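You operate a simulated robot arm through the tools that you are given. There is no shell and no other tool.

You are at the controls of a simulated two-armed robot. One attempt, no reset.

TASK
Finish the half-wound label on the orange bottle, put it away and label the blue one.
Fine: the first goes into the grey tray, the second stays in the machine's socket, roller arm back; the third stays unlabelled.

Only the result counts: the job must be done as asked and must still hold three seconds after the hand-in. Knocking over, shifting, dropping, spilling or breaking anything else fails it.

THE ROBOT
Two 7-joint arms with two-finger parallel grippers on one trunk that stands fixed in place. Base frame: the origin is at the foot of the trunk, x ahead of it, y to its left, z up; the work surface is at about z = 0.77. Lengths are in m, angles in rad, forces in N, time in s.
The left shoulder is at [0.071, 0.156, 1.105], the right one opposite. Payload 3.91 kg a hand.
The TCP of each hand is the grasp point between the finger pads, 0.03 m short of the fingertips. In the tool frame z runs along the fingers and y along their closing line. Largest opening 0.11 m; finger width 0.02, thickness 0.01; the body of the gripper, 0.048 by 0.112 m, starts 0.055 m behind the TCP.
Orientation is told as [roll, pitch, yaw] about the base's x, y, z axes, in that order, counted from this pose: with the fingers straight down and closing along the base's y, the tool's x points along the base's -x, its y along +y and its z along -z.

THE INTERFACE
- The arms move only by the tool jog_arm. It takes "left_targets", "right_targets" or both (then of equal length, played together; a hand with none holds still); each is a list of rows, each an object (a shift or turn left out is 0, a gripper value left out holds the last) with "rot": the turn, a rotation vector about the tool's x, y, z in units of 6 degrees (1.0 is 6 degrees), a list of three; "translation": the shift along the tool's x, y, z in units of 40 mm (1.0 is 40 mm), a list of three; "gripper": the closure in counts, from 0 (fully open) to 255 (shut). In form: [{"rot": [rx, ry, rz], "translation": [dx, dy, dz], "gripper": gripper}, ...]. A call has 1 to 20 rows; each row shifts and turns the commanded pose from where the row before left it, along the tool's axes as they then stand. A call with a number of a shift or a turn outside -1 to 1 is refused whole. Rows are played at 5 a second. More than 0.05 m and 0.15 rad between two rows, or a gripper value outside its range, and nothing of the call is played. A pose out of reach is approached as far as the arm can. The call stops where the force on the tool passes 40 N (or 10 N more than at its start, if that is more) or the arm is blocked; 0.2 s more then pass. Each finger travels about 0.108 m/s and halts on what it meets, pressing with about 32 N; the grip force reading is that of the motor and also rises with nothing between the fingers. The clock runs only during rows and for 0.2 s after the last one: add rows that do not move to give the fingers time. It gives the time, the measured TCP pose, the force on the tool (base axes), the opening and the grip force at its end, in the units of the frame above (readings bear some noise), with the torque about the TCP (base axes, N m) and any sound that the robot's microphone picked up, and new pictures: "show" is both (left out), scene, wrist or none (wrist: the cameras of the hands that moved).
- Cameras (640 x 400 px; columns grow to the right, rows downward): "scene" is now at [0.1397, -0.0425, 1.354]; the picture's right is [-0.31, -0.95, -0.00], its down [-0.44, 0.15, -0.88] and it looks along [0.84, -0.28, -0.47] (base axes); focal length 291 px, centre (320, 200). "left" rides on the left gripper at [0.072, -0.017, -0.103] in its tool frame; the picture's right is [0.23, 0.97, 0.00], its down [-0.76, 0.18, -0.62] and it looks along [-0.61, 0.14, 0.78] (tool axes); focal length 222 px, centre (320, 200). "right" rides on the right gripper at [0.072, 0.017, -0.103] in its tool frame; the picture's right is [-0.23, 0.97, 0.00], its down [-0.76, -0.18, -0.62] and it looks along [-0.61, -0.14, 0.78] (tool axes); focal length 222 px, centre (320, 200). There is no depth. A picture from a camera that has moved, and an enlarged one, comes with that camera's place and axes in the base frame and with its lens. The place of the scene camera against the robot may be out by one fixed shift of up to 0.018 m in any direction.
- raise_lower(by): slides the trunk up (or, below 0, down) by that many m; the arms and the scene camera ride with it, the base frame stays. It gives what a move gives, with no picture.
- head_to(pan, tilt): turns the head with the scene camera to pan (to the left, within 1.501 rad either way) and tilt (down, from -0.506 to 1.204), counted from straight ahead of the robot. It gives what a move gives, and a new picture of the scene camera.
- inspect(camera, box): a new picture of the part [left, top, right, bottom] of that camera's present view, enlarged. No time passes.
- finish_job(): hands the job in; it is judged then, once.

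Nothing tells you positions but the pictures and the camera data. Unless the task says otherwise, let go and move clear before handing in.

The tools are called as name(argument=value, ...) on one line, values as JSON. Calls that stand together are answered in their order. jog_arm: Moves the arms, as the interface text tells. Its arguments: {"type":"object","properties":{"left_targets":{"type":"array","items":{"type":"object","properties":{"rot":{"type":"array","items":{"type":"number"}},"translation":{"type":"array","items":{"type":"number"}},"gripper":{"type":"number"}}}},"right_targets":{"type":"array","items":{"type":"object","properties":{"rot":{"type":"array","items":{"type":"number"}},"translation":{"type":"array","items":{"type":"number"}},"gripper":{"type":"number"}}}},"show":{"type":"string","enum":["both","scene","wrist","none"]}},"required":[]} The other tools are called the same way: raise_lower (by) slides the trunk up or down; head_to (pan, tilt) turns the head that bears the scene camera; inspect (camera, box) takes an enlarged picture of a part of a camera's view; finish_job () hands the job in.

At the start:

```text
clock: 0.0
left_eef_pos: [0.8255, 0.0, 1.2103]
left_tool_rot: [0.001, 0.0, 0.0]
left_wrist_force: [-0.9, 0.0, 0.6]
left_torque: [0.0, 0.01, 0.0]
left_gripper_width: 0.1101
left_grasp_force: 0.0
right_eef_pos: [0.4995, -0.5389, 1.2364]
right_tool_rot: [-0.001, 0.0, -0.004]
right_wrist_force: [-0.1, 0.4, 0.8]
right_torque: [-0.01, 0.01, -0.01]
right_gripper_width: 0.1101
right_grasp_force: 0.0
trunk travel left (down, up): [-0.55, 0.39]
head pan, tilt: [-0.318, 0.487]
```

scene: 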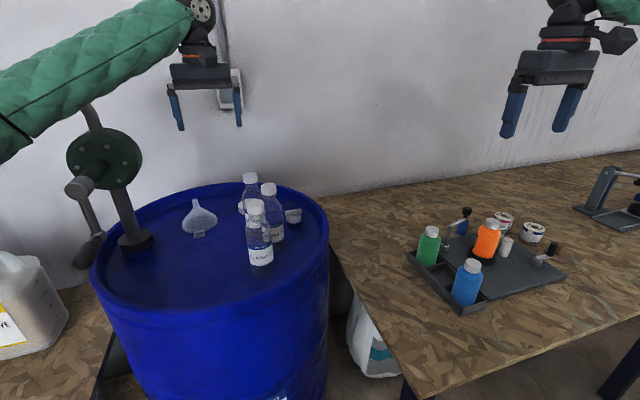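
right: 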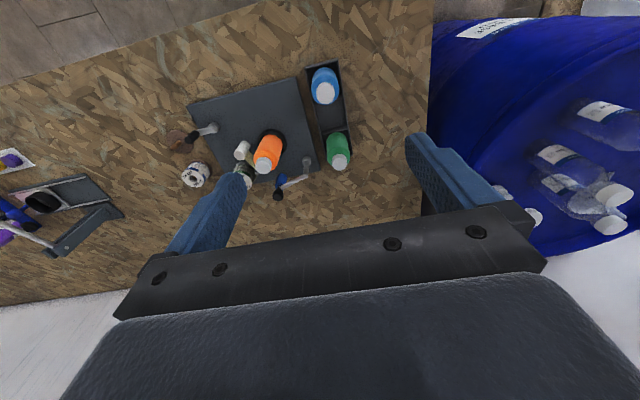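
left: 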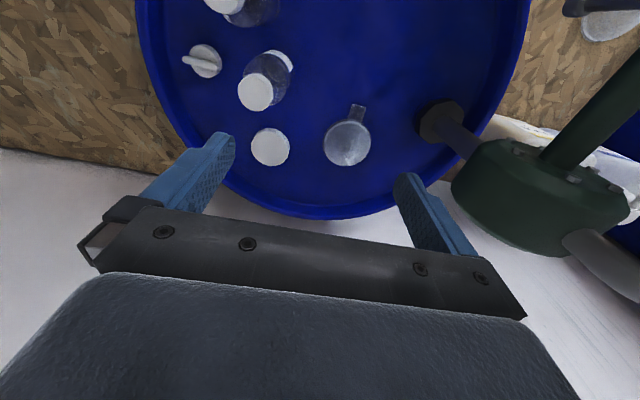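

I see a labelling machine on the right table with an orange bottle in its socket, green and blue bottles in a grey tray beside it, and some levers and cranks. I'll look closely before moving anything.

inspect(camera="scene", box=[390, 180, 590, 320])

inspect(camera="right", box=[160, 50, 380, 210])

inspect(camera="scene", box=[540, 140, 640, 240])

```text
2.86 times, centred on (490, 250) of scene
camera zoom: at [0.1397, -0.0425, 1.354], right [-0.31, -0.95, 0.0], down [-0.44, 0.15, -0.88], along [0.84, -0.28, -0.47], focal length 830 px, centre (-166, 57)
```

zoom: 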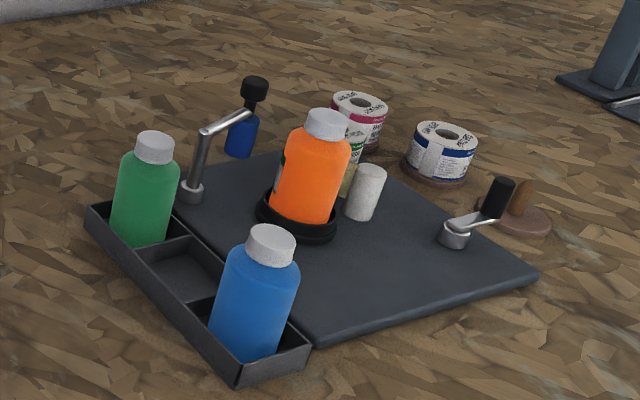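

```text
2.50 times, centred on (270, 130) of right
camera zoom: at [0.4261, -0.5215, 1.3384], right [0.23, 0.97, 0.0], down [0.76, -0.18, 0.62], along [0.61, -0.14, -0.78], focal length 555 px, centre (445, 375)
```

zoom: 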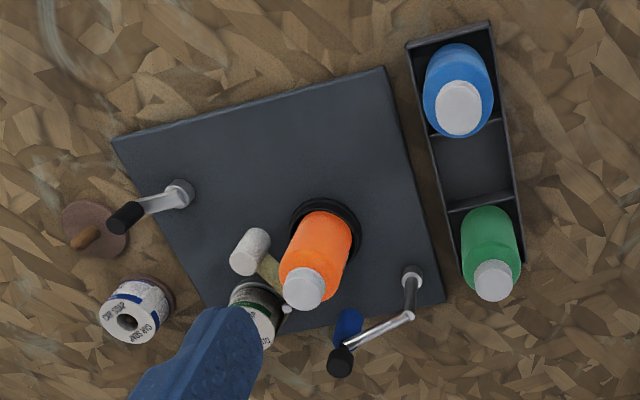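

```text
4.00 times, centred on (590, 190) of scene
camera zoom: at [0.1397, -0.0425, 1.354], right [-0.31, -0.95, 0.0], down [-0.44, 0.15, -0.88], along [0.84, -0.28, -0.47], focal length 1162 px, centre (-760, 240)
```

zoom: 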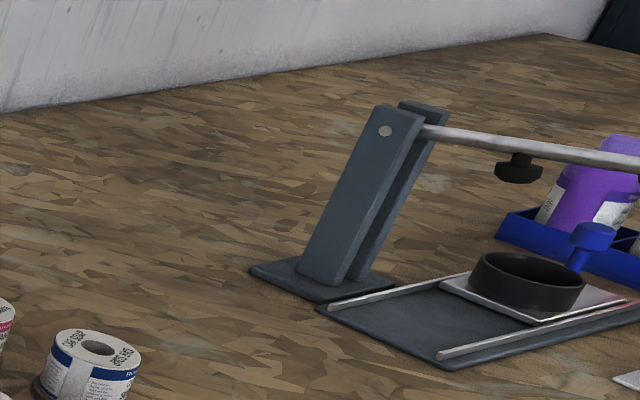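

head_to(pan=-0.75, tilt=0.65)

jog_arm(right_targets=[{"translation": [0.5, -0.8, 0.8]}, {"translation": [0.5, -0.8, 0.8]}, {"translation": [0.5, -0.8, 0.8]}, {"translation": [0.5, -0.8, 0.8]}, {"translation": [0, 0, 0]}], show="both")

```text
clock: 0.9
left_eef_pos: [0.8276, -0.002, 1.2106]
left_tool_rot: [0.0, -0.001, 0.0]
left_wrist_force: [-1.4, -0.8, -0.2]
left_torque: [0.01, 0.0, -0.01]
left_gripper_width: 0.11
left_grasp_force: 0.0
right_eef_pos: [0.4993, -0.5383, 1.2363]
right_tool_rot: [-0.001, -0.001, -0.002]
right_wrist_force: [0.4, -0.5, -0.1]
right_torque: [-0.01, 0.0, 0.0]
right_gripper_width: 0.1101
right_grasp_force: 0.0
trunk travel left (down, up): [-0.55, 0.39]
head pan, tilt: [-0.75, 0.649]
camera scene: at [0.1165, -0.0732, 1.3395], right [-0.68, -0.73, 0.0], down [-0.44, 0.41, -0.8], along [0.58, -0.54, -0.6], focal length 291 px, centre (320, 200)
```

scene: 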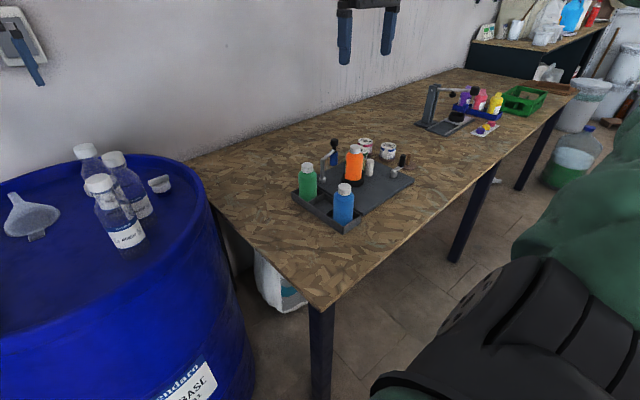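

```text
clock: 2.1
left_eef_pos: [0.8261, 0.001, 1.2106]
left_tool_rot: [-0.002, 0.0, 0.0]
left_wrist_force: [0.3, -0.5, 0.2]
left_torque: [-0.05, -0.01, 0.02]
left_gripper_width: 0.11
left_grasp_force: 0.1
right_eef_pos: [0.4164, -0.6695, 1.1074]
right_tool_rot: [-0.003, -0.001, 0.0]
right_wrist_force: [0.1, -0.1, 0.8]
right_torque: [-0.02, -0.03, -0.03]
right_gripper_width: 0.11
right_grasp_force: 0.1
trunk travel left (down, up): [-0.55, 0.39]
head pan, tilt: [-0.75, 0.649]
camera scene: at [0.1163, -0.0717, 1.3395], right [-0.68, -0.73, 0.0], down [-0.44, 0.41, -0.8], along [0.58, -0.54, -0.6], focal length 291 px, centre (320, 200)
camera right: at [0.344, -0.6521, 1.2095], right [0.23, 0.97, 0.0], down [0.76, -0.18, 0.62], along [0.61, -0.14, -0.78], focal length 222 px, centre (320, 200)
```

scene: 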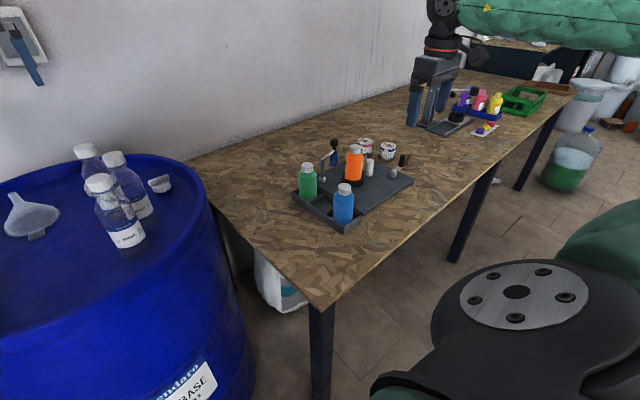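
right: 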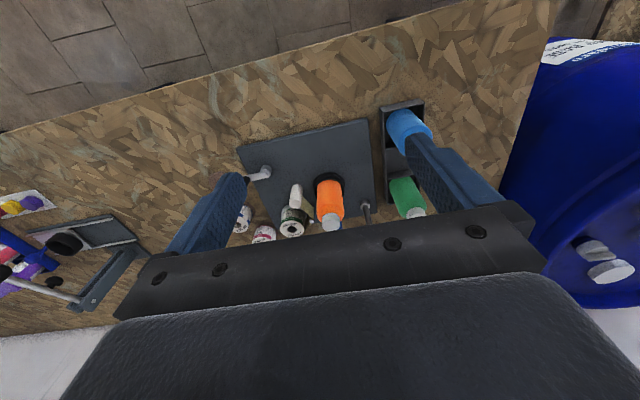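

inspect(camera="scene", box=[280, 130, 420, 230])

inspect(camera="right", box=[220, 90, 440, 250])

inspect(camera="scene", box=[400, 70, 560, 150])

```text
4.00 times, centred on (350, 180) of scene
camera zoom: at [0.1163, -0.0717, 1.3395], right [-0.68, -0.73, 0.0], down [-0.44, 0.41, -0.8], along [0.58, -0.54, -0.6], focal length 1162 px, centre (200, 280)
```

zoom: 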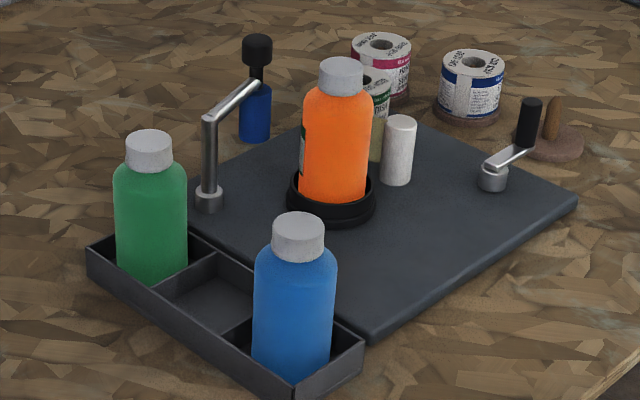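

```text
2.50 times, centred on (330, 170) of right
camera zoom: at [0.344, -0.6521, 1.2095], right [0.23, 0.97, 0.0], down [0.76, -0.18, 0.62], along [0.61, -0.14, -0.78], focal length 555 px, centre (295, 275)
```

zoom: 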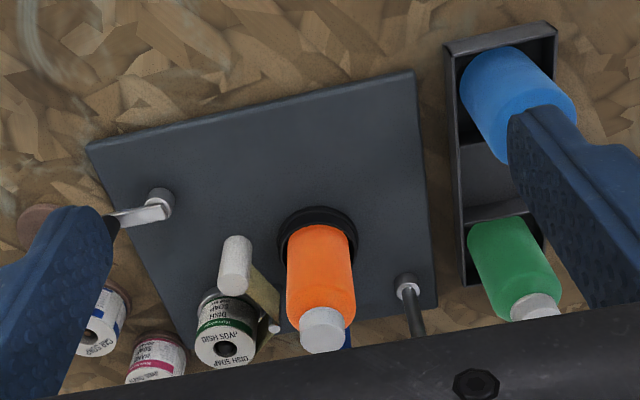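

```text
4.00 times, centred on (480, 110) of scene
camera zoom: at [0.1163, -0.0717, 1.3395], right [-0.68, -0.73, 0.0], down [-0.44, 0.41, -0.8], along [0.58, -0.54, -0.6], focal length 1162 px, centre (-320, 560)
```

zoom: 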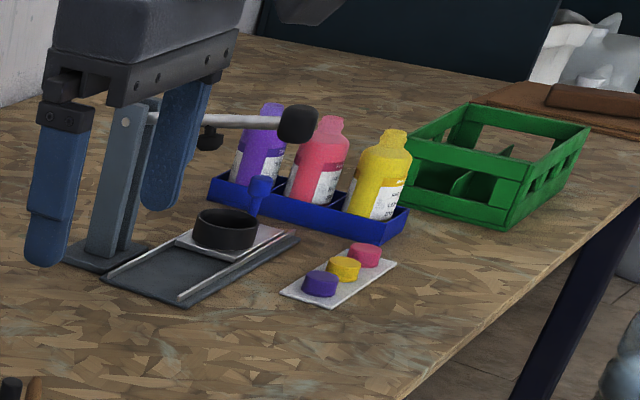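

jog_arm(right_targets=[{"translation": [-0.8, -0.3, 0.8]}, {"translation": [-0.8, -0.3, 0.8]}, {"translation": [-0.8, -0.3, 0.8]}, {"translation": [0, 0, 0]}], show="wrist")

```text
clock: 3.1
left_eef_pos: [0.8258, 0.0008, 1.2112]
left_tool_rot: [-0.001, 0.001, 0.001]
left_wrist_force: [1.0, 0.6, 0.7]
left_torque: [-0.03, 0.0, 0.03]
left_gripper_width: 0.11
left_grasp_force: 0.1
right_eef_pos: [0.513, -0.7012, 1.0123]
right_tool_rot: [0.0, -0.001, -0.001]
right_wrist_force: [-0.7, 0.3, -0.7]
right_torque: [-0.05, -0.01, -0.01]
right_gripper_width: 0.11
right_grasp_force: 0.1
trunk travel left (down, up): [-0.55, 0.39]
head pan, tilt: [-0.75, 0.649]
camera right: at [0.4411, -0.6852, 1.1154], right [0.23, 0.97, 0.0], down [0.76, -0.18, 0.62], along [0.61, -0.14, -0.78], focal length 222 px, centre (320, 200)
```

right: 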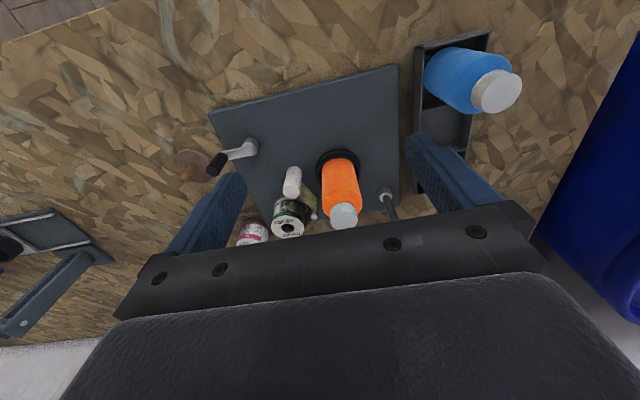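

inspect(camera="right", box=[190, 120, 410, 250])

inspect(camera="scene", box=[310, 130, 420, 200])

```text
2.91 times, centred on (300, 185) of right
camera zoom: at [0.4411, -0.6852, 1.1154], right [0.23, 0.97, 0.0], down [0.76, -0.18, 0.62], along [0.61, -0.14, -0.78], focal length 646 px, centre (378, 244)
```

zoom: 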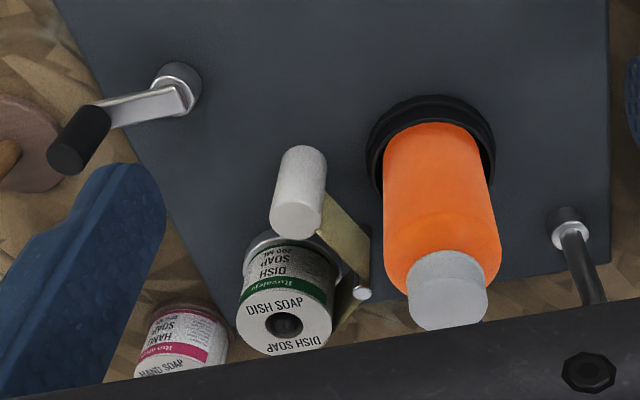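

```text
5.71 times, centred on (365, 165) of scene
camera zoom: at [0.1152, -0.0722, 1.3396], right [-0.68, -0.73, 0.0], down [-0.44, 0.41, -0.8], along [0.58, -0.54, -0.6], focal length 1661 px, centre (63, 400)
```

zoom: 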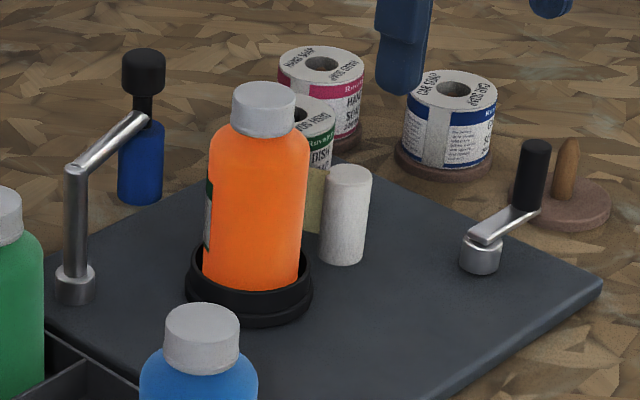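

jog_arm(right_targets=[{"translation": [0.5, 0.9, -0.4], "rot": [0, -1, 0]}, {"translation": [0.5, 0.9, -0.4], "rot": [0, -1, 0]}, {"translation": [0.5, 0.9, -0.2], "rot": [0, -1, 0]}, {"translation": [0.5, 0.9, 0], "rot": [0, -1, 0]}, {"translation": [0.5, 0.9, 0], "rot": [0, -1, 0]}, {"translation": [0, 0.9, 0]}, {"translation": [0, 0, 0]}], show="wrist")

```text
clock: 4.7
left_eef_pos: [0.8257, 0.0008, 1.2132]
left_tool_rot: [0.001, -0.001, 0.0]
left_wrist_force: [-1.1, 0.8, 0.7]
left_torque: [-0.01, -0.07, 0.0]
left_gripper_width: 0.11
left_grasp_force: 0.1
right_eef_pos: [0.4373, -0.5123, 1.0371]
right_tool_rot: [0.002, -0.524, -0.001]
right_wrist_force: [-1.0, -0.4, 0.4]
right_torque: [0.01, 0.01, -0.04]
right_gripper_width: 0.1097
right_grasp_force: 0.0
right hand out of reach, approached as far as the arm can: row 5, 6
trunk travel left (down, up): [-0.55, 0.39]
head pan, tilt: [-0.75, 0.649]
camera right: at [0.3212, -0.4952, 1.0908], right [0.2, 0.97, 0.11], down [0.35, -0.18, 0.92], along [0.92, -0.14, -0.37], focal length 222 px, centre (320, 200)
```

right: 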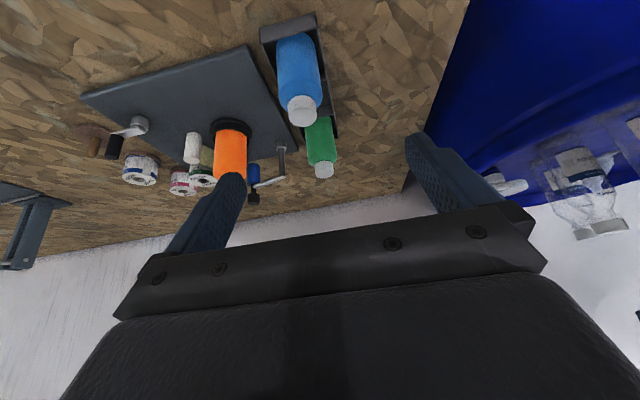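

inspect(camera="right", box=[210, 110, 350, 210])

inspect(camera="right", box=[80, 100, 250, 210])

```text
4.00 times, centred on (280, 160) of right
camera zoom: at [0.3212, -0.4952, 1.0908], right [0.2, 0.97, 0.11], down [0.35, -0.18, 0.92], along [0.92, -0.14, -0.37], focal length 888 px, centre (480, 360)
```

zoom: 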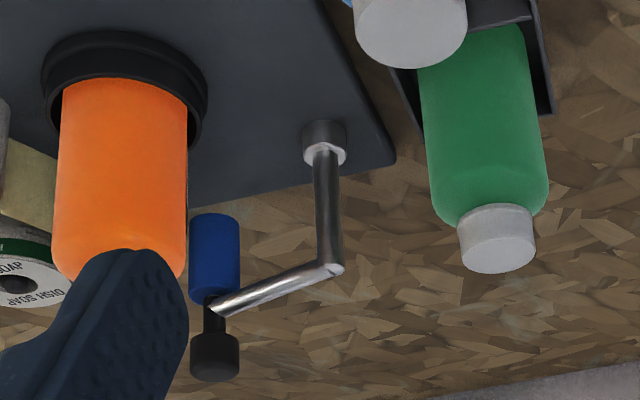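

```text
3.64 times, centred on (165, 155) of right
camera zoom: at [0.3212, -0.4952, 1.0908], right [0.2, 0.97, 0.11], down [0.35, -0.18, 0.92], along [0.92, -0.14, -0.37], focal length 808 px, centre (884, 364)
```

zoom: 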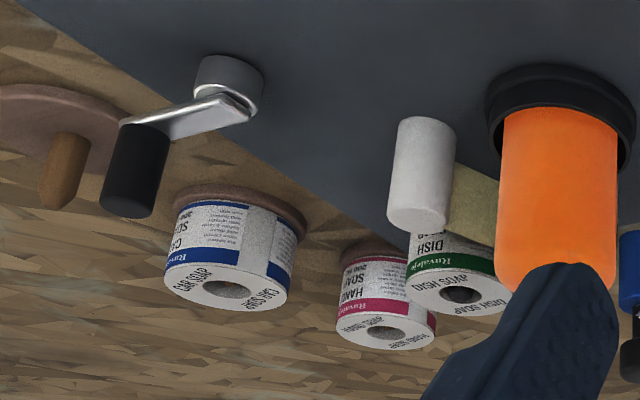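

The grey plate has a roller arm (tall post, blue roller, black knob) near x 0.70, y -0.62, and a crank near x 0.56, y -0.82. The socket with the orange bottle is near x 0.64, y -0.70. Next I bring the left hand round to view the bottle from its far left side.

jog_arm(right_targets=[{"rot": [0, 1, 0]}, {"rot": [0, 1, 0]}, {"rot": [0, 1, 0]}, {"rot": [0, 1, 0]}, {"rot": [0, 1, 0]}, {"translation": [0, -0.9, 0]}, {"translation": [0, -0.9, 0]}, {"translation": [0, -0.9, 0]}, {"translation": [0, -0.9, 0]}, {"translation": [0, -0.9, 0]}], left_targets=[{"translation": [0.3, -0.9, 0]}, {"translation": [0.3, -0.9, 0]}, {"translation": [0.3, -0.9, 0]}, {"translation": [0.3, -0.9, 0]}, {"translation": [0.3, -0.9, 0.5]}, {"translation": [0.3, -0.9, 0.5]}, {"translation": [0.3, -0.9, 0.5]}, {"translation": [0.3, -0.9, 0.5]}, {"translation": [0.3, 0, 0.5]}, {"translation": [0.3, 0, 0.5]}], show="none")

jog_arm(left_targets=[{"rot": [0, 0, 1]}, {"rot": [0, 0, 1]}, {"rot": [0, 0, 1]}, {"rot": [0, 0, 1]}, {"rot": [0, 0, 1]}, {"rot": [0, 0, 1]}, {"rot": [0, 0, 1]}, {"rot": [0, 0, 1]}, {"rot": [0, 0, 1]}, {"rot": [0, 0, 1]}, {"rot": [0, 0, 1]}, {"rot": [0, 0, 1]}, {"rot": [0, 0, 1]}, {"rot": [0, 0, 1]}, {"rot": [0, 0, 1]}], show="both")

```text
clock: 6.9
left_eef_pos: [0.7051, -0.2916, 1.0882]
left_tool_rot: [0.002, 0.0, 0.001]
left_wrist_force: [0.2, -0.4, -0.1]
left_torque: [0.02, 0.0, 0.0]
left_gripper_width: 0.1101
left_grasp_force: 0.0
right_eef_pos: [0.438, -0.6924, 1.0385]
right_tool_rot: [0.001, -0.001, -0.004]
right_wrist_force: [0.6, -1.2, 0.7]
right_torque: [0.03, 0.0, -0.03]
right_gripper_width: 0.11
right_grasp_force: 0.0
trunk travel left (down, up): [-0.55, 0.39]
head pan, tilt: [-0.75, 0.649]
```

```text
clock: 10.1
left_eef_pos: [0.7067, -0.29, 1.0917]
left_tool_rot: [-0.001, 0.001, -1.572]
left_wrist_force: [-0.2, 0.0, 0.5]
left_torque: [-0.02, -0.01, -0.01]
left_gripper_width: 0.1098
left_grasp_force: 0.1
right_eef_pos: [0.4384, -0.6903, 1.0401]
right_tool_rot: [0.002, 0.002, -0.003]
right_wrist_force: [0.0, -0.7, 0.2]
right_torque: [-0.02, 0.01, 0.01]
right_gripper_width: 0.1099
right_grasp_force: 0.1
trunk travel left (down, up): [-0.55, 0.39]
head pan, tilt: [-0.75, 0.649]
camera scene: at [0.1163, -0.0735, 1.3394], right [-0.68, -0.73, 0.0], down [-0.44, 0.41, -0.8], along [0.58, -0.54, -0.61], focal length 291 px, centre (320, 200)
camera left: at [0.69, -0.2171, 1.1953], right [0.97, 0.23, 0.0], down [0.18, -0.76, 0.62], along [0.14, -0.61, -0.78], focal length 222 px, centre (320, 200)
```

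scene: 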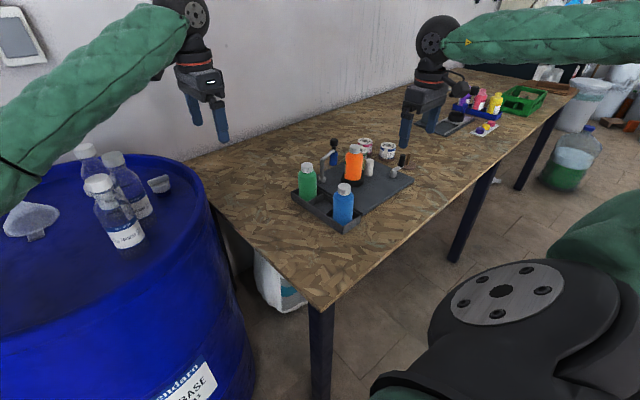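
left: 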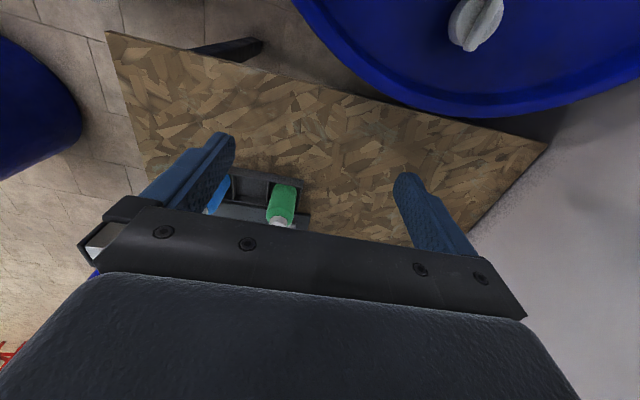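

jog_arm(left_targets=[{"rot": [0, -1, 0]}, {"rot": [0, -1, 0]}, {"rot": [0, -1, 0]}, {"rot": [0, -1, 0]}, {"rot": [0, -1, 0]}], show="wrist")

```text
clock: 11.5
left_eef_pos: [0.6914, -0.2939, 1.127]
left_tool_rot: [0.066, -0.52, -1.602]
left_wrist_force: [1.1, 0.0, -0.9]
left_torque: [-0.01, 0.02, -0.02]
left_gripper_width: 0.1097
left_grasp_force: 0.0
right_eef_pos: [0.4277, -0.6955, 1.0396]
right_tool_rot: [0.007, -0.012, 0.006]
right_wrist_force: [-0.7, 0.0, -0.4]
right_torque: [0.07, 0.03, -0.02]
right_gripper_width: 0.11
right_grasp_force: 0.0
trunk travel left (down, up): [-0.55, 0.39]
head pan, tilt: [-0.75, 0.649]
stopped in row 5 (left hand): the arm was blocked; the commanded pose is now the measured one
camera left: at [0.6709, -0.1794, 1.1805], right [0.98, 0.2, -0.06], down [0.13, -0.35, 0.93], along [0.16, -0.92, -0.37], focal length 222 px, centre (320, 200)
```

left: 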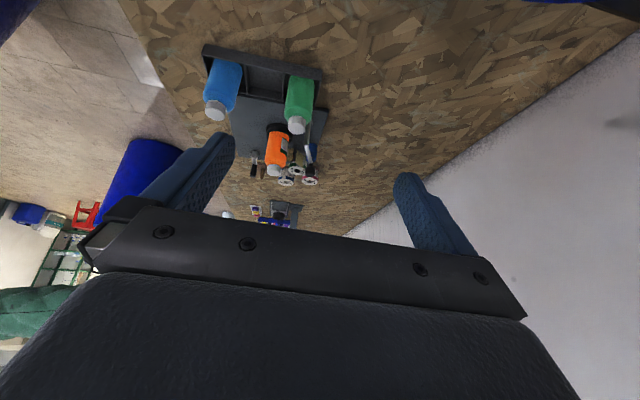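

inspect(camera="left", box=[220, 90, 350, 200])

inspect(camera="left", box=[255, 120, 325, 190])

head_to(pan=-0.3, tilt=0.6)

```text
3.64 times, centred on (285, 145) of left
camera zoom: at [0.6709, -0.1794, 1.1805], right [0.98, 0.2, -0.06], down [0.13, -0.35, 0.93], along [0.16, -0.92, -0.37], focal length 808 px, centre (447, 400)
```

zoom: 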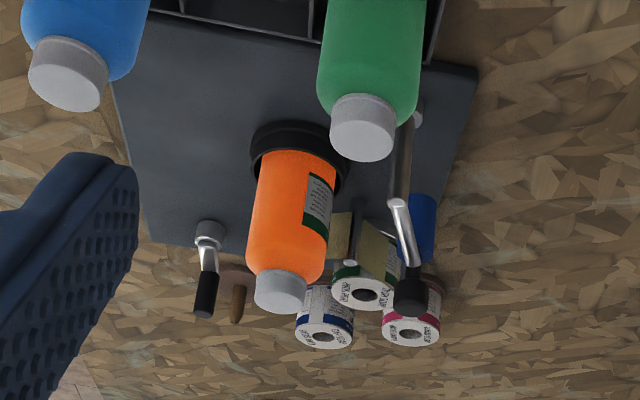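

```text
5.71 times, centred on (290, 155) of left
camera zoom: at [0.6709, -0.1794, 1.1805], right [0.98, 0.2, -0.06], down [0.13, -0.35, 0.93], along [0.16, -0.92, -0.37], focal length 1269 px, centre (491, 457)
```

zoom: 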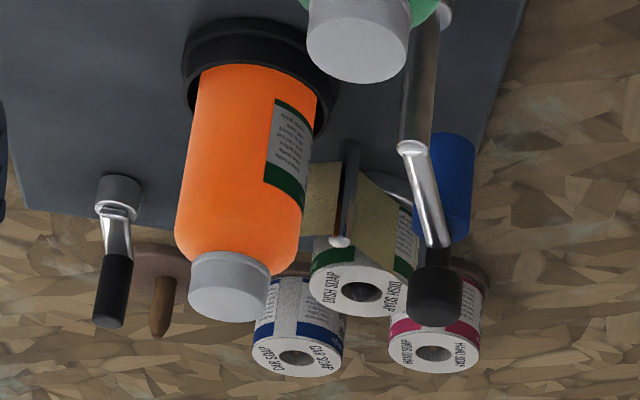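

```text
clock: 12.4
left_eef_pos: [0.6906, -0.2924, 1.1277]
left_tool_rot: [0.064, -0.518, -1.6]
left_wrist_force: [0.5, -0.1, 0.1]
left_torque: [0.0, -0.01, 0.03]
left_gripper_width: 0.1101
left_grasp_force: 0.0
right_eef_pos: [0.4268, -0.6949, 1.0415]
right_tool_rot: [0.006, -0.011, 0.003]
right_wrist_force: [-0.5, 0.9, 0.8]
right_torque: [-0.02, 0.02, 0.03]
right_gripper_width: 0.11
right_grasp_force: 0.0
trunk travel left (down, up): [-0.55, 0.39]
head pan, tilt: [-0.3, 0.6]
camera scene: at [0.1222, -0.0507, 1.3459], right [-0.3, -0.95, -0.01], down [-0.53, 0.18, -0.83], along [0.79, -0.24, -0.56], focal length 291 px, centre (320, 200)
```

scene: 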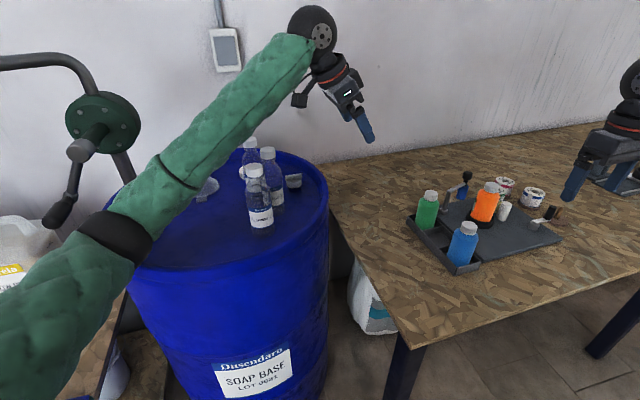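

head_to(pan=-0.5, tilt=1.15)

```text
clock: 13.4
left_eef_pos: [0.6902, -0.2932, 1.1274]
left_tool_rot: [0.065, -0.519, -1.601]
left_wrist_force: [0.9, -0.4, 0.1]
left_torque: [0.0, 0.0, 0.01]
left_gripper_width: 0.1102
left_grasp_force: 0.0
right_eef_pos: [0.4276, -0.6945, 1.0412]
right_tool_rot: [0.006, -0.012, 0.003]
right_wrist_force: [0.5, 0.3, 0.7]
right_torque: [0.0, 0.07, 0.04]
right_gripper_width: 0.11
right_grasp_force: 0.1
trunk travel left (down, up): [-0.55, 0.39]
head pan, tilt: [-0.499, 1.15]
camera scene: at [0.0903, -0.0526, 1.3038], right [-0.48, -0.88, -0.01], down [-0.79, 0.44, -0.42], along [0.37, -0.19, -0.91], focal length 291 px, centre (320, 200)
```

scene: 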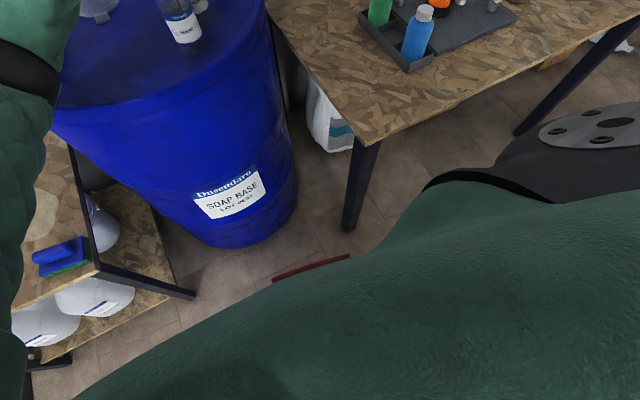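

head_to(pan=-0.318, tilt=0.487)

```text
clock: 14.4
left_eef_pos: [0.6917, -0.2938, 1.1266]
left_tool_rot: [0.064, -0.519, -1.6]
left_wrist_force: [-0.4, -0.2, -0.1]
left_torque: [0.0, -0.02, 0.03]
left_gripper_width: 0.1099
left_grasp_force: 0.1
right_eef_pos: [0.4275, -0.6943, 1.0413]
right_tool_rot: [0.01, -0.012, 0.003]
right_wrist_force: [-0.5, 0.6, 0.2]
right_torque: [-0.02, -0.02, 0.02]
right_gripper_width: 0.1098
right_grasp_force: 0.1
trunk travel left (down, up): [-0.55, 0.39]
head pan, tilt: [-0.318, 0.487]
camera scene: at [0.1241, -0.0531, 1.356], right [-0.32, -0.95, -0.01], down [-0.43, 0.16, -0.89], along [0.84, -0.28, -0.46], focal length 291 px, centre (320, 200)
```

scene: 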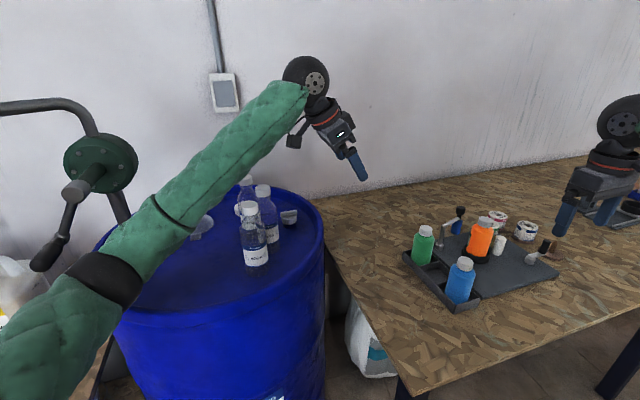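

jog_arm(left_targets=[{"rot": [0, 1, 0]}, {"rot": [0, 1, 0]}, {"rot": [0, 0, 0]}], show="scene")

```text
clock: 15.2
left_eef_pos: [0.7076, -0.2859, 1.1089]
left_tool_rot: [0.03, -0.315, -1.575]
left_wrist_force: [0.8, 0.3, 0.3]
left_torque: [-0.05, 0.03, 0.0]
left_gripper_width: 0.1102
left_grasp_force: 0.1
right_eef_pos: [0.4394, -0.6869, 1.0388]
right_tool_rot: [-0.003, 0.0, 0.003]
right_wrist_force: [0.8, 0.8, -0.3]
right_torque: [0.01, 0.01, -0.01]
right_gripper_width: 0.1101
right_grasp_force: 0.1
trunk travel left (down, up): [-0.55, 0.39]
head pan, tilt: [-0.318, 0.487]
camera scene: at [0.1407, -0.0406, 1.3532], right [-0.31, -0.95, 0.0], down [-0.45, 0.15, -0.88], along [0.84, -0.28, -0.47], focal length 291 px, centre (320, 200)
```

scene: 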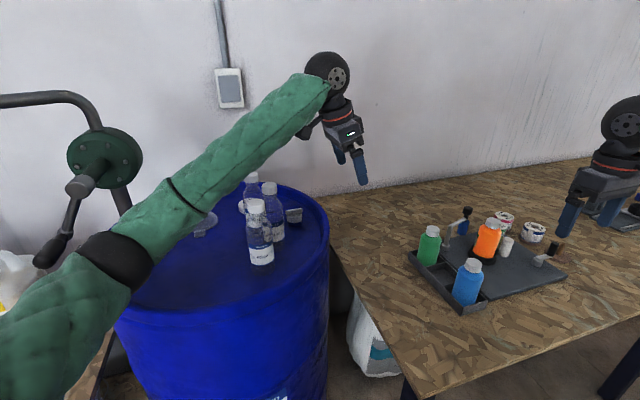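

jog_arm(left_targets=[{"translation": [0, 0, -0.5]}, {"translation": [0, 0, -0.5]}, {"translation": [0, 0, 0]}], show="wrist")

```text
clock: 16.0
left_eef_pos: [0.7029, -0.2726, 1.1508]
left_tool_rot: [0.034, -0.315, -1.577]
left_wrist_force: [0.4, -1.0, -0.9]
left_torque: [-0.01, -0.04, -0.02]
left_gripper_width: 0.1102
left_grasp_force: 0.1
right_eef_pos: [0.4391, -0.689, 1.0394]
right_tool_rot: [-0.001, 0.0, 0.003]
right_wrist_force: [0.1, -0.4, 0.2]
right_torque: [-0.03, -0.01, -0.01]
right_gripper_width: 0.1097
right_grasp_force: 0.0
trunk travel left (down, up): [-0.55, 0.39]
head pan, tilt: [-0.318, 0.487]
camera left: at [0.6841, -0.1724, 1.2256], right [0.97, 0.22, -0.04], down [0.15, -0.53, 0.83], along [0.16, -0.82, -0.55], focal length 222 px, centre (320, 200)
```

left: 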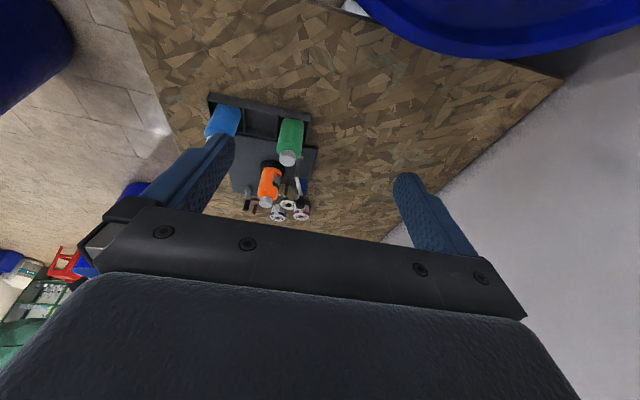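

inspect(camera="left", box=[230, 140, 320, 230])

inspect(camera="right", box=[200, 100, 460, 260])

```text
4.44 times, centred on (275, 185) of left
camera zoom: at [0.6841, -0.1724, 1.2256], right [0.97, 0.22, -0.04], down [0.15, -0.53, 0.83], along [0.16, -0.82, -0.55], focal length 987 px, centre (520, 267)
```

zoom: 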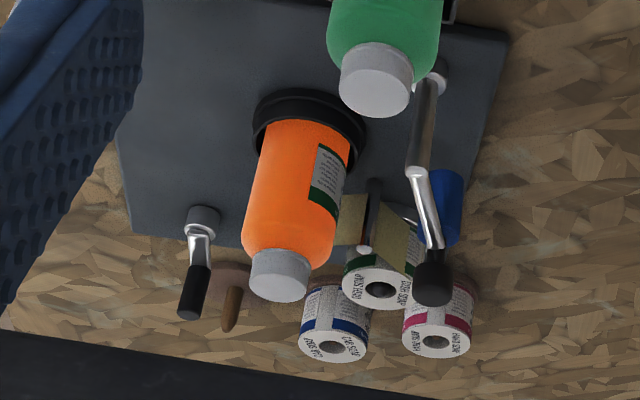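

```text
2.46 times, centred on (330, 180) of right
camera zoom: at [0.3657, -0.672, 1.1424], right [0.22, 0.97, 0.0], down [0.76, -0.17, 0.62], along [0.61, -0.14, -0.78], focal length 547 px, centre (295, 249)
```

zoom: 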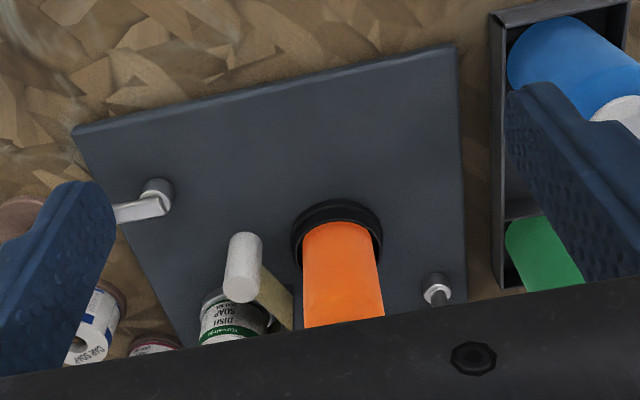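

The view checks out: nothing has moved. From two views I get the roller-arm knob at (0.732, -0.701, 0.894), its post at (0.710, -0.625), the bottle axis at (0.639, -0.700), and the crank handle at (0.563, -0.864) around a hub at (0.5625, -0.8235). Next I hover the right hand over the knob.

jog_arm(right_targets=[{"translation": [-0.915, 0, 0], "gripper": 110}, {"translation": [-0.915, 0, 0]}, {"translation": [-0.915, 0, 0]}, {"translation": [-0.915, 0, 0]}, {"translation": [-0.915, 0, 0]}, {"translation": [-0.915, -0.1, 0]}, {"translation": [-0.915, -0.1, 0]}, {"translation": [-0.915, -0.1, 0]}, {"translation": [0, 0, 0.5]}, {"translation": [0, 0, 0.5]}, {"translation": [0, 0, 0]}], show="both")

inspect(camera="left", box=[230, 140, 330, 240])

```text
clock: 18.4
left_eef_pos: [0.7045, -0.2732, 1.1503]
left_tool_rot: [0.033, -0.316, -1.577]
left_wrist_force: [-1.1, -0.3, 0.0]
left_torque: [0.03, 0.01, 0.01]
left_gripper_width: 0.1102
left_grasp_force: 0.0
right_eef_pos: [0.7307, -0.699, 1.0006]
right_tool_rot: [0.0, -0.001, 0.003]
right_wrist_force: [-0.5, 0.0, 0.0]
right_torque: [0.03, -0.03, 0.0]
right_gripper_width: 0.0627
right_grasp_force: 0.1
trunk travel left (down, up): [-0.55, 0.39]
head pan, tilt: [-0.318, 0.487]
camera scene: at [0.1394, -0.0426, 1.354], right [-0.31, -0.95, 0.0], down [-0.44, 0.15, -0.88], along [0.84, -0.28, -0.47], focal length 291 px, centre (320, 200)
camera right: at [0.6578, -0.6818, 1.102], right [0.22, 0.97, 0.0], down [0.76, -0.17, 0.62], along [0.61, -0.14, -0.78], focal length 222 px, centre (320, 200)
```

scene: 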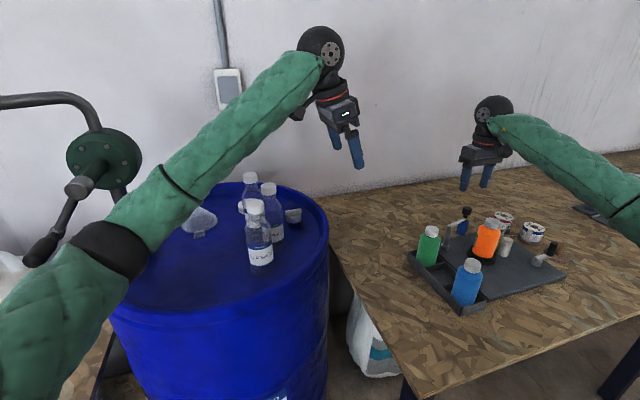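
right: 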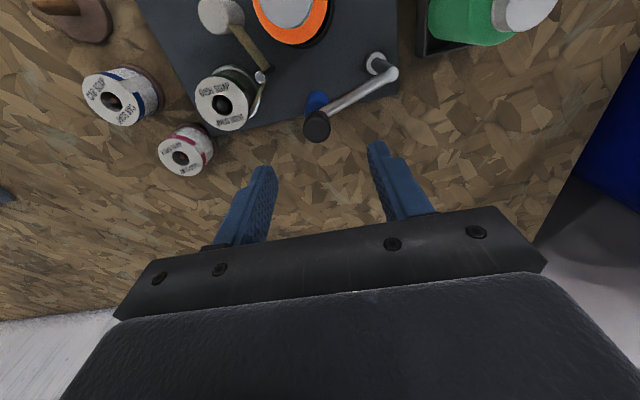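

```text
4.00 times, centred on (280, 190) of left
camera zoom: at [0.684, -0.1721, 1.2256], right [0.97, 0.22, -0.04], down [0.15, -0.53, 0.83], along [0.16, -0.82, -0.55], focal length 888 px, centre (480, 240)
```

zoom: 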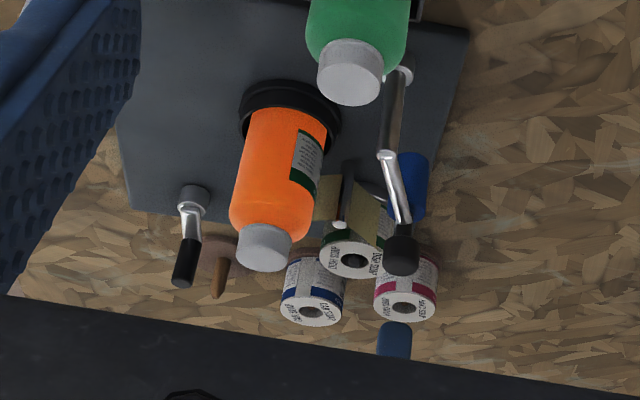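

jog_arm(right_targets=[{"translation": [-0.05, -0.08, 0.8]}, {"translation": [0, 0, 0.8]}, {"translation": [0, 0, 0.7]}, {"translation": [0, 0, 0]}], show="wrist")

inspect(camera="left", box=[230, 140, 330, 240])

```text
clock: 19.4
left_eef_pos: [0.7034, -0.2734, 1.1504]
left_tool_rot: [0.033, -0.318, -1.579]
left_wrist_force: [0.6, 0.6, -0.3]
left_torque: [0.01, -0.01, -0.01]
left_gripper_width: 0.1098
left_grasp_force: 0.0
right_eef_pos: [0.7326, -0.7017, 0.9097]
right_tool_rot: [0.0, -0.002, 0.004]
right_wrist_force: [0.4, 0.4, 0.2]
right_torque: [0.0, -0.01, 0.02]
right_gripper_width: 0.0628
right_grasp_force: 0.1
trunk travel left (down, up): [-0.55, 0.39]
head pan, tilt: [-0.318, 0.487]
camera right: at [0.6601, -0.6855, 1.0118], right [0.22, 0.97, 0.0], down [0.76, -0.17, 0.62], along [0.61, -0.14, -0.78], focal length 222 px, centre (320, 200)
```

right: 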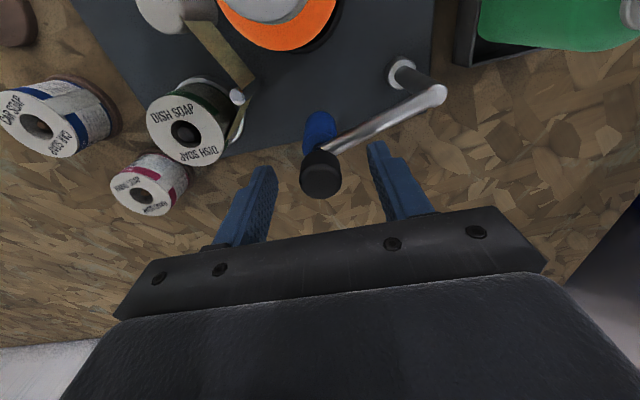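

```text
4.00 times, centred on (280, 190) of left
camera zoom: at [0.6841, -0.1721, 1.2255], right [0.97, 0.22, -0.04], down [0.15, -0.53, 0.83], along [0.16, -0.82, -0.55], focal length 888 px, centre (480, 240)
```

zoom: 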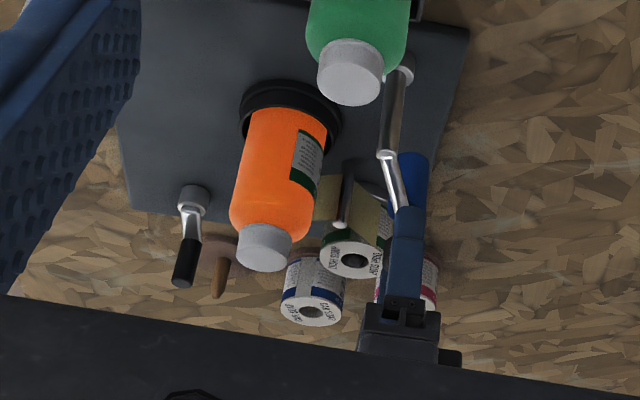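

jog_arm(right_targets=[{"gripper": 220}, {"gripper": 255}, {}, {}], show="wrist")

```text
clock: 20.4
left_eef_pos: [0.7046, -0.273, 1.1497]
left_tool_rot: [0.034, -0.316, -1.578]
left_wrist_force: [0.3, -0.9, -0.2]
left_torque: [0.0, 0.01, -0.03]
left_gripper_width: 0.1098
left_grasp_force: 0.1
right_eef_pos: [0.7333, -0.7024, 0.9091]
right_tool_rot: [0.0, -0.001, 0.004]
right_wrist_force: [-4.6, 6.1, -5.4]
right_torque: [0.42, -0.26, 0.08]
right_gripper_width: 0.0257
right_grasp_force: 44.8
trunk travel left (down, up): [-0.55, 0.39]
head pan, tilt: [-0.318, 0.487]
camera right: at [0.6604, -0.6852, 1.0114], right [0.22, 0.97, 0.0], down [0.76, -0.17, 0.62], along [0.61, -0.14, -0.78], focal length 222 px, centre (320, 200)
```

right: 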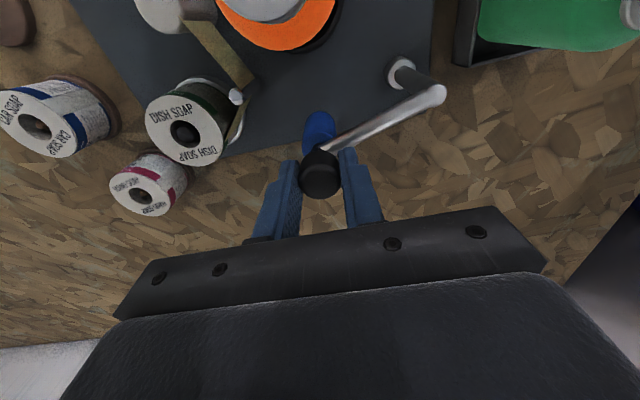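

jog_arm(right_targets=[{"translation": [0.17, -0.04, 0], "rot": [0, 0, 0.833]}, {"translation": [0.17, -0.04, 0], "rot": [0, 0, 0.833]}, {"translation": [0.17, -0.04, 0], "rot": [0, 0, 0.833]}, {"translation": [0.17, -0.04, 0], "rot": [0, 0, 0.833]}, {}], show="wrist")

inspect(camera="left", box=[230, 140, 330, 240])

```text
clock: 21.6
left_eef_pos: [0.7042, -0.2729, 1.1499]
left_tool_rot: [0.032, -0.318, -1.577]
left_wrist_force: [-0.4, -0.1, 0.5]
left_torque: [0.01, -0.01, -0.01]
left_gripper_width: 0.1098
left_grasp_force: 0.0
right_eef_pos: [0.7069, -0.7061, 0.9083]
right_tool_rot: [-0.001, -0.002, -0.348]
right_wrist_force: [4.0, 5.6, 2.2]
right_torque: [0.58, 0.15, -0.34]
right_gripper_width: 0.0256
right_grasp_force: 45.0
trunk travel left (down, up): [-0.55, 0.39]
head pan, tilt: [-0.318, 0.487]
camera right: at [0.6433, -0.6648, 1.0113], right [0.54, 0.84, 0.0], down [0.65, -0.43, 0.62], along [0.52, -0.34, -0.78], focal length 222 px, centre (320, 200)
```

right: 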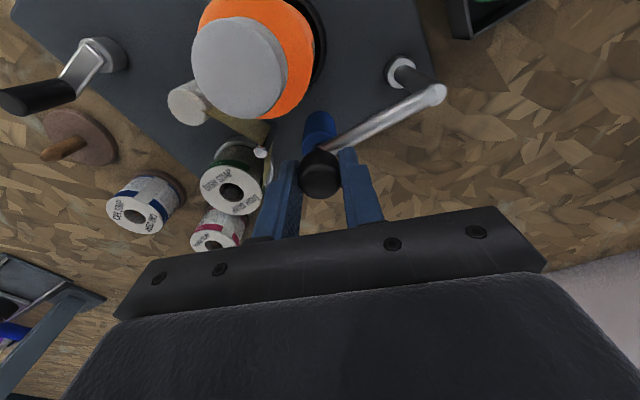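

```text
4.00 times, centred on (280, 190) of left
camera zoom: at [0.6846, -0.1718, 1.2253], right [0.97, 0.22, -0.04], down [0.15, -0.53, 0.83], along [0.16, -0.82, -0.55], focal length 888 px, centre (480, 240)
```

zoom: 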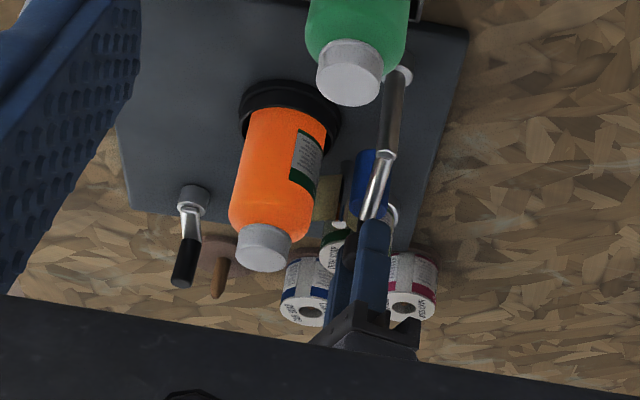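

jog_arm(right_targets=[{"gripper": 110}, {}, {}], show="wrist")

```text
clock: 22.4
left_eef_pos: [0.7042, -0.2741, 1.1502]
left_tool_rot: [0.033, -0.317, -1.577]
left_wrist_force: [0.5, -0.2, -1.3]
left_torque: [0.01, -0.04, 0.03]
left_gripper_width: 0.1101
left_grasp_force: 0.0
right_eef_pos: [0.7045, -0.7057, 0.9084]
right_tool_rot: [0.0, -0.001, -0.346]
right_wrist_force: [-0.2, 0.3, -0.3]
right_torque: [0.0, -0.02, -0.03]
right_gripper_width: 0.0626
right_grasp_force: 0.0
trunk travel left (down, up): [-0.55, 0.39]
head pan, tilt: [-0.318, 0.487]
camera right: at [0.6429, -0.6653, 1.0105], right [0.54, 0.84, 0.0], down [0.66, -0.43, 0.62], along [0.52, -0.34, -0.78], focal length 222 px, centre (320, 200)
```

right: 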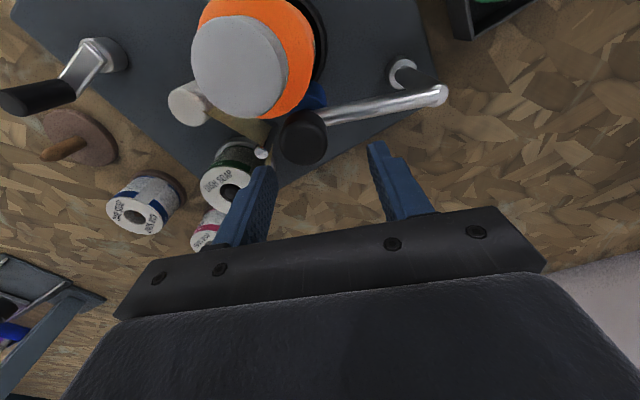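

inspect(camera="left", box=[230, 140, 330, 240])

inspect(camera="right", box=[160, 40, 460, 230])

```text
4.00 times, centred on (280, 190) of left
camera zoom: at [0.6842, -0.1725, 1.2253], right [0.97, 0.22, -0.04], down [0.15, -0.53, 0.83], along [0.16, -0.82, -0.55], focal length 888 px, centre (480, 240)
```

zoom: 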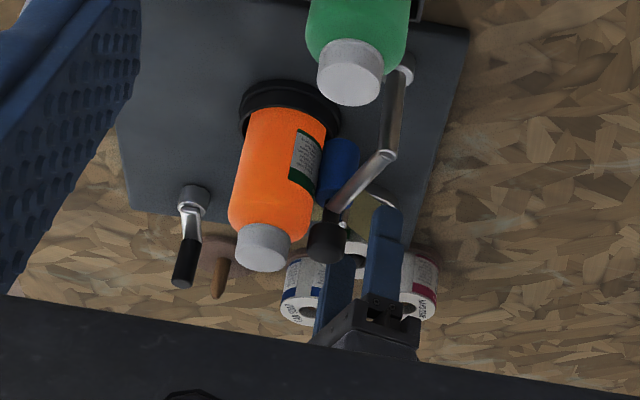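

```text
2.11 times, centred on (310, 135) of right
camera zoom: at [0.6429, -0.6653, 1.0105], right [0.54, 0.84, 0.0], down [0.66, -0.43, 0.62], along [0.52, -0.34, -0.78], focal length 468 px, centre (341, 337)
```

zoom: 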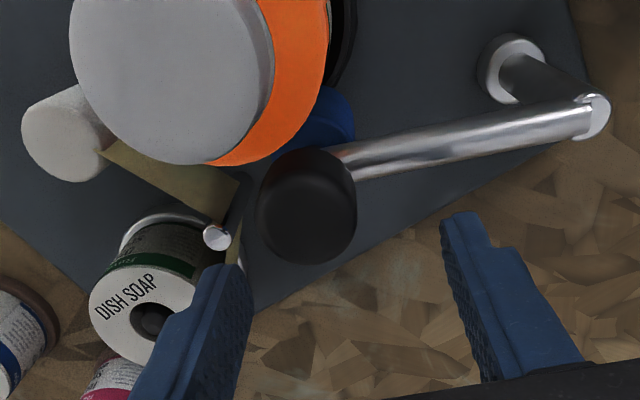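

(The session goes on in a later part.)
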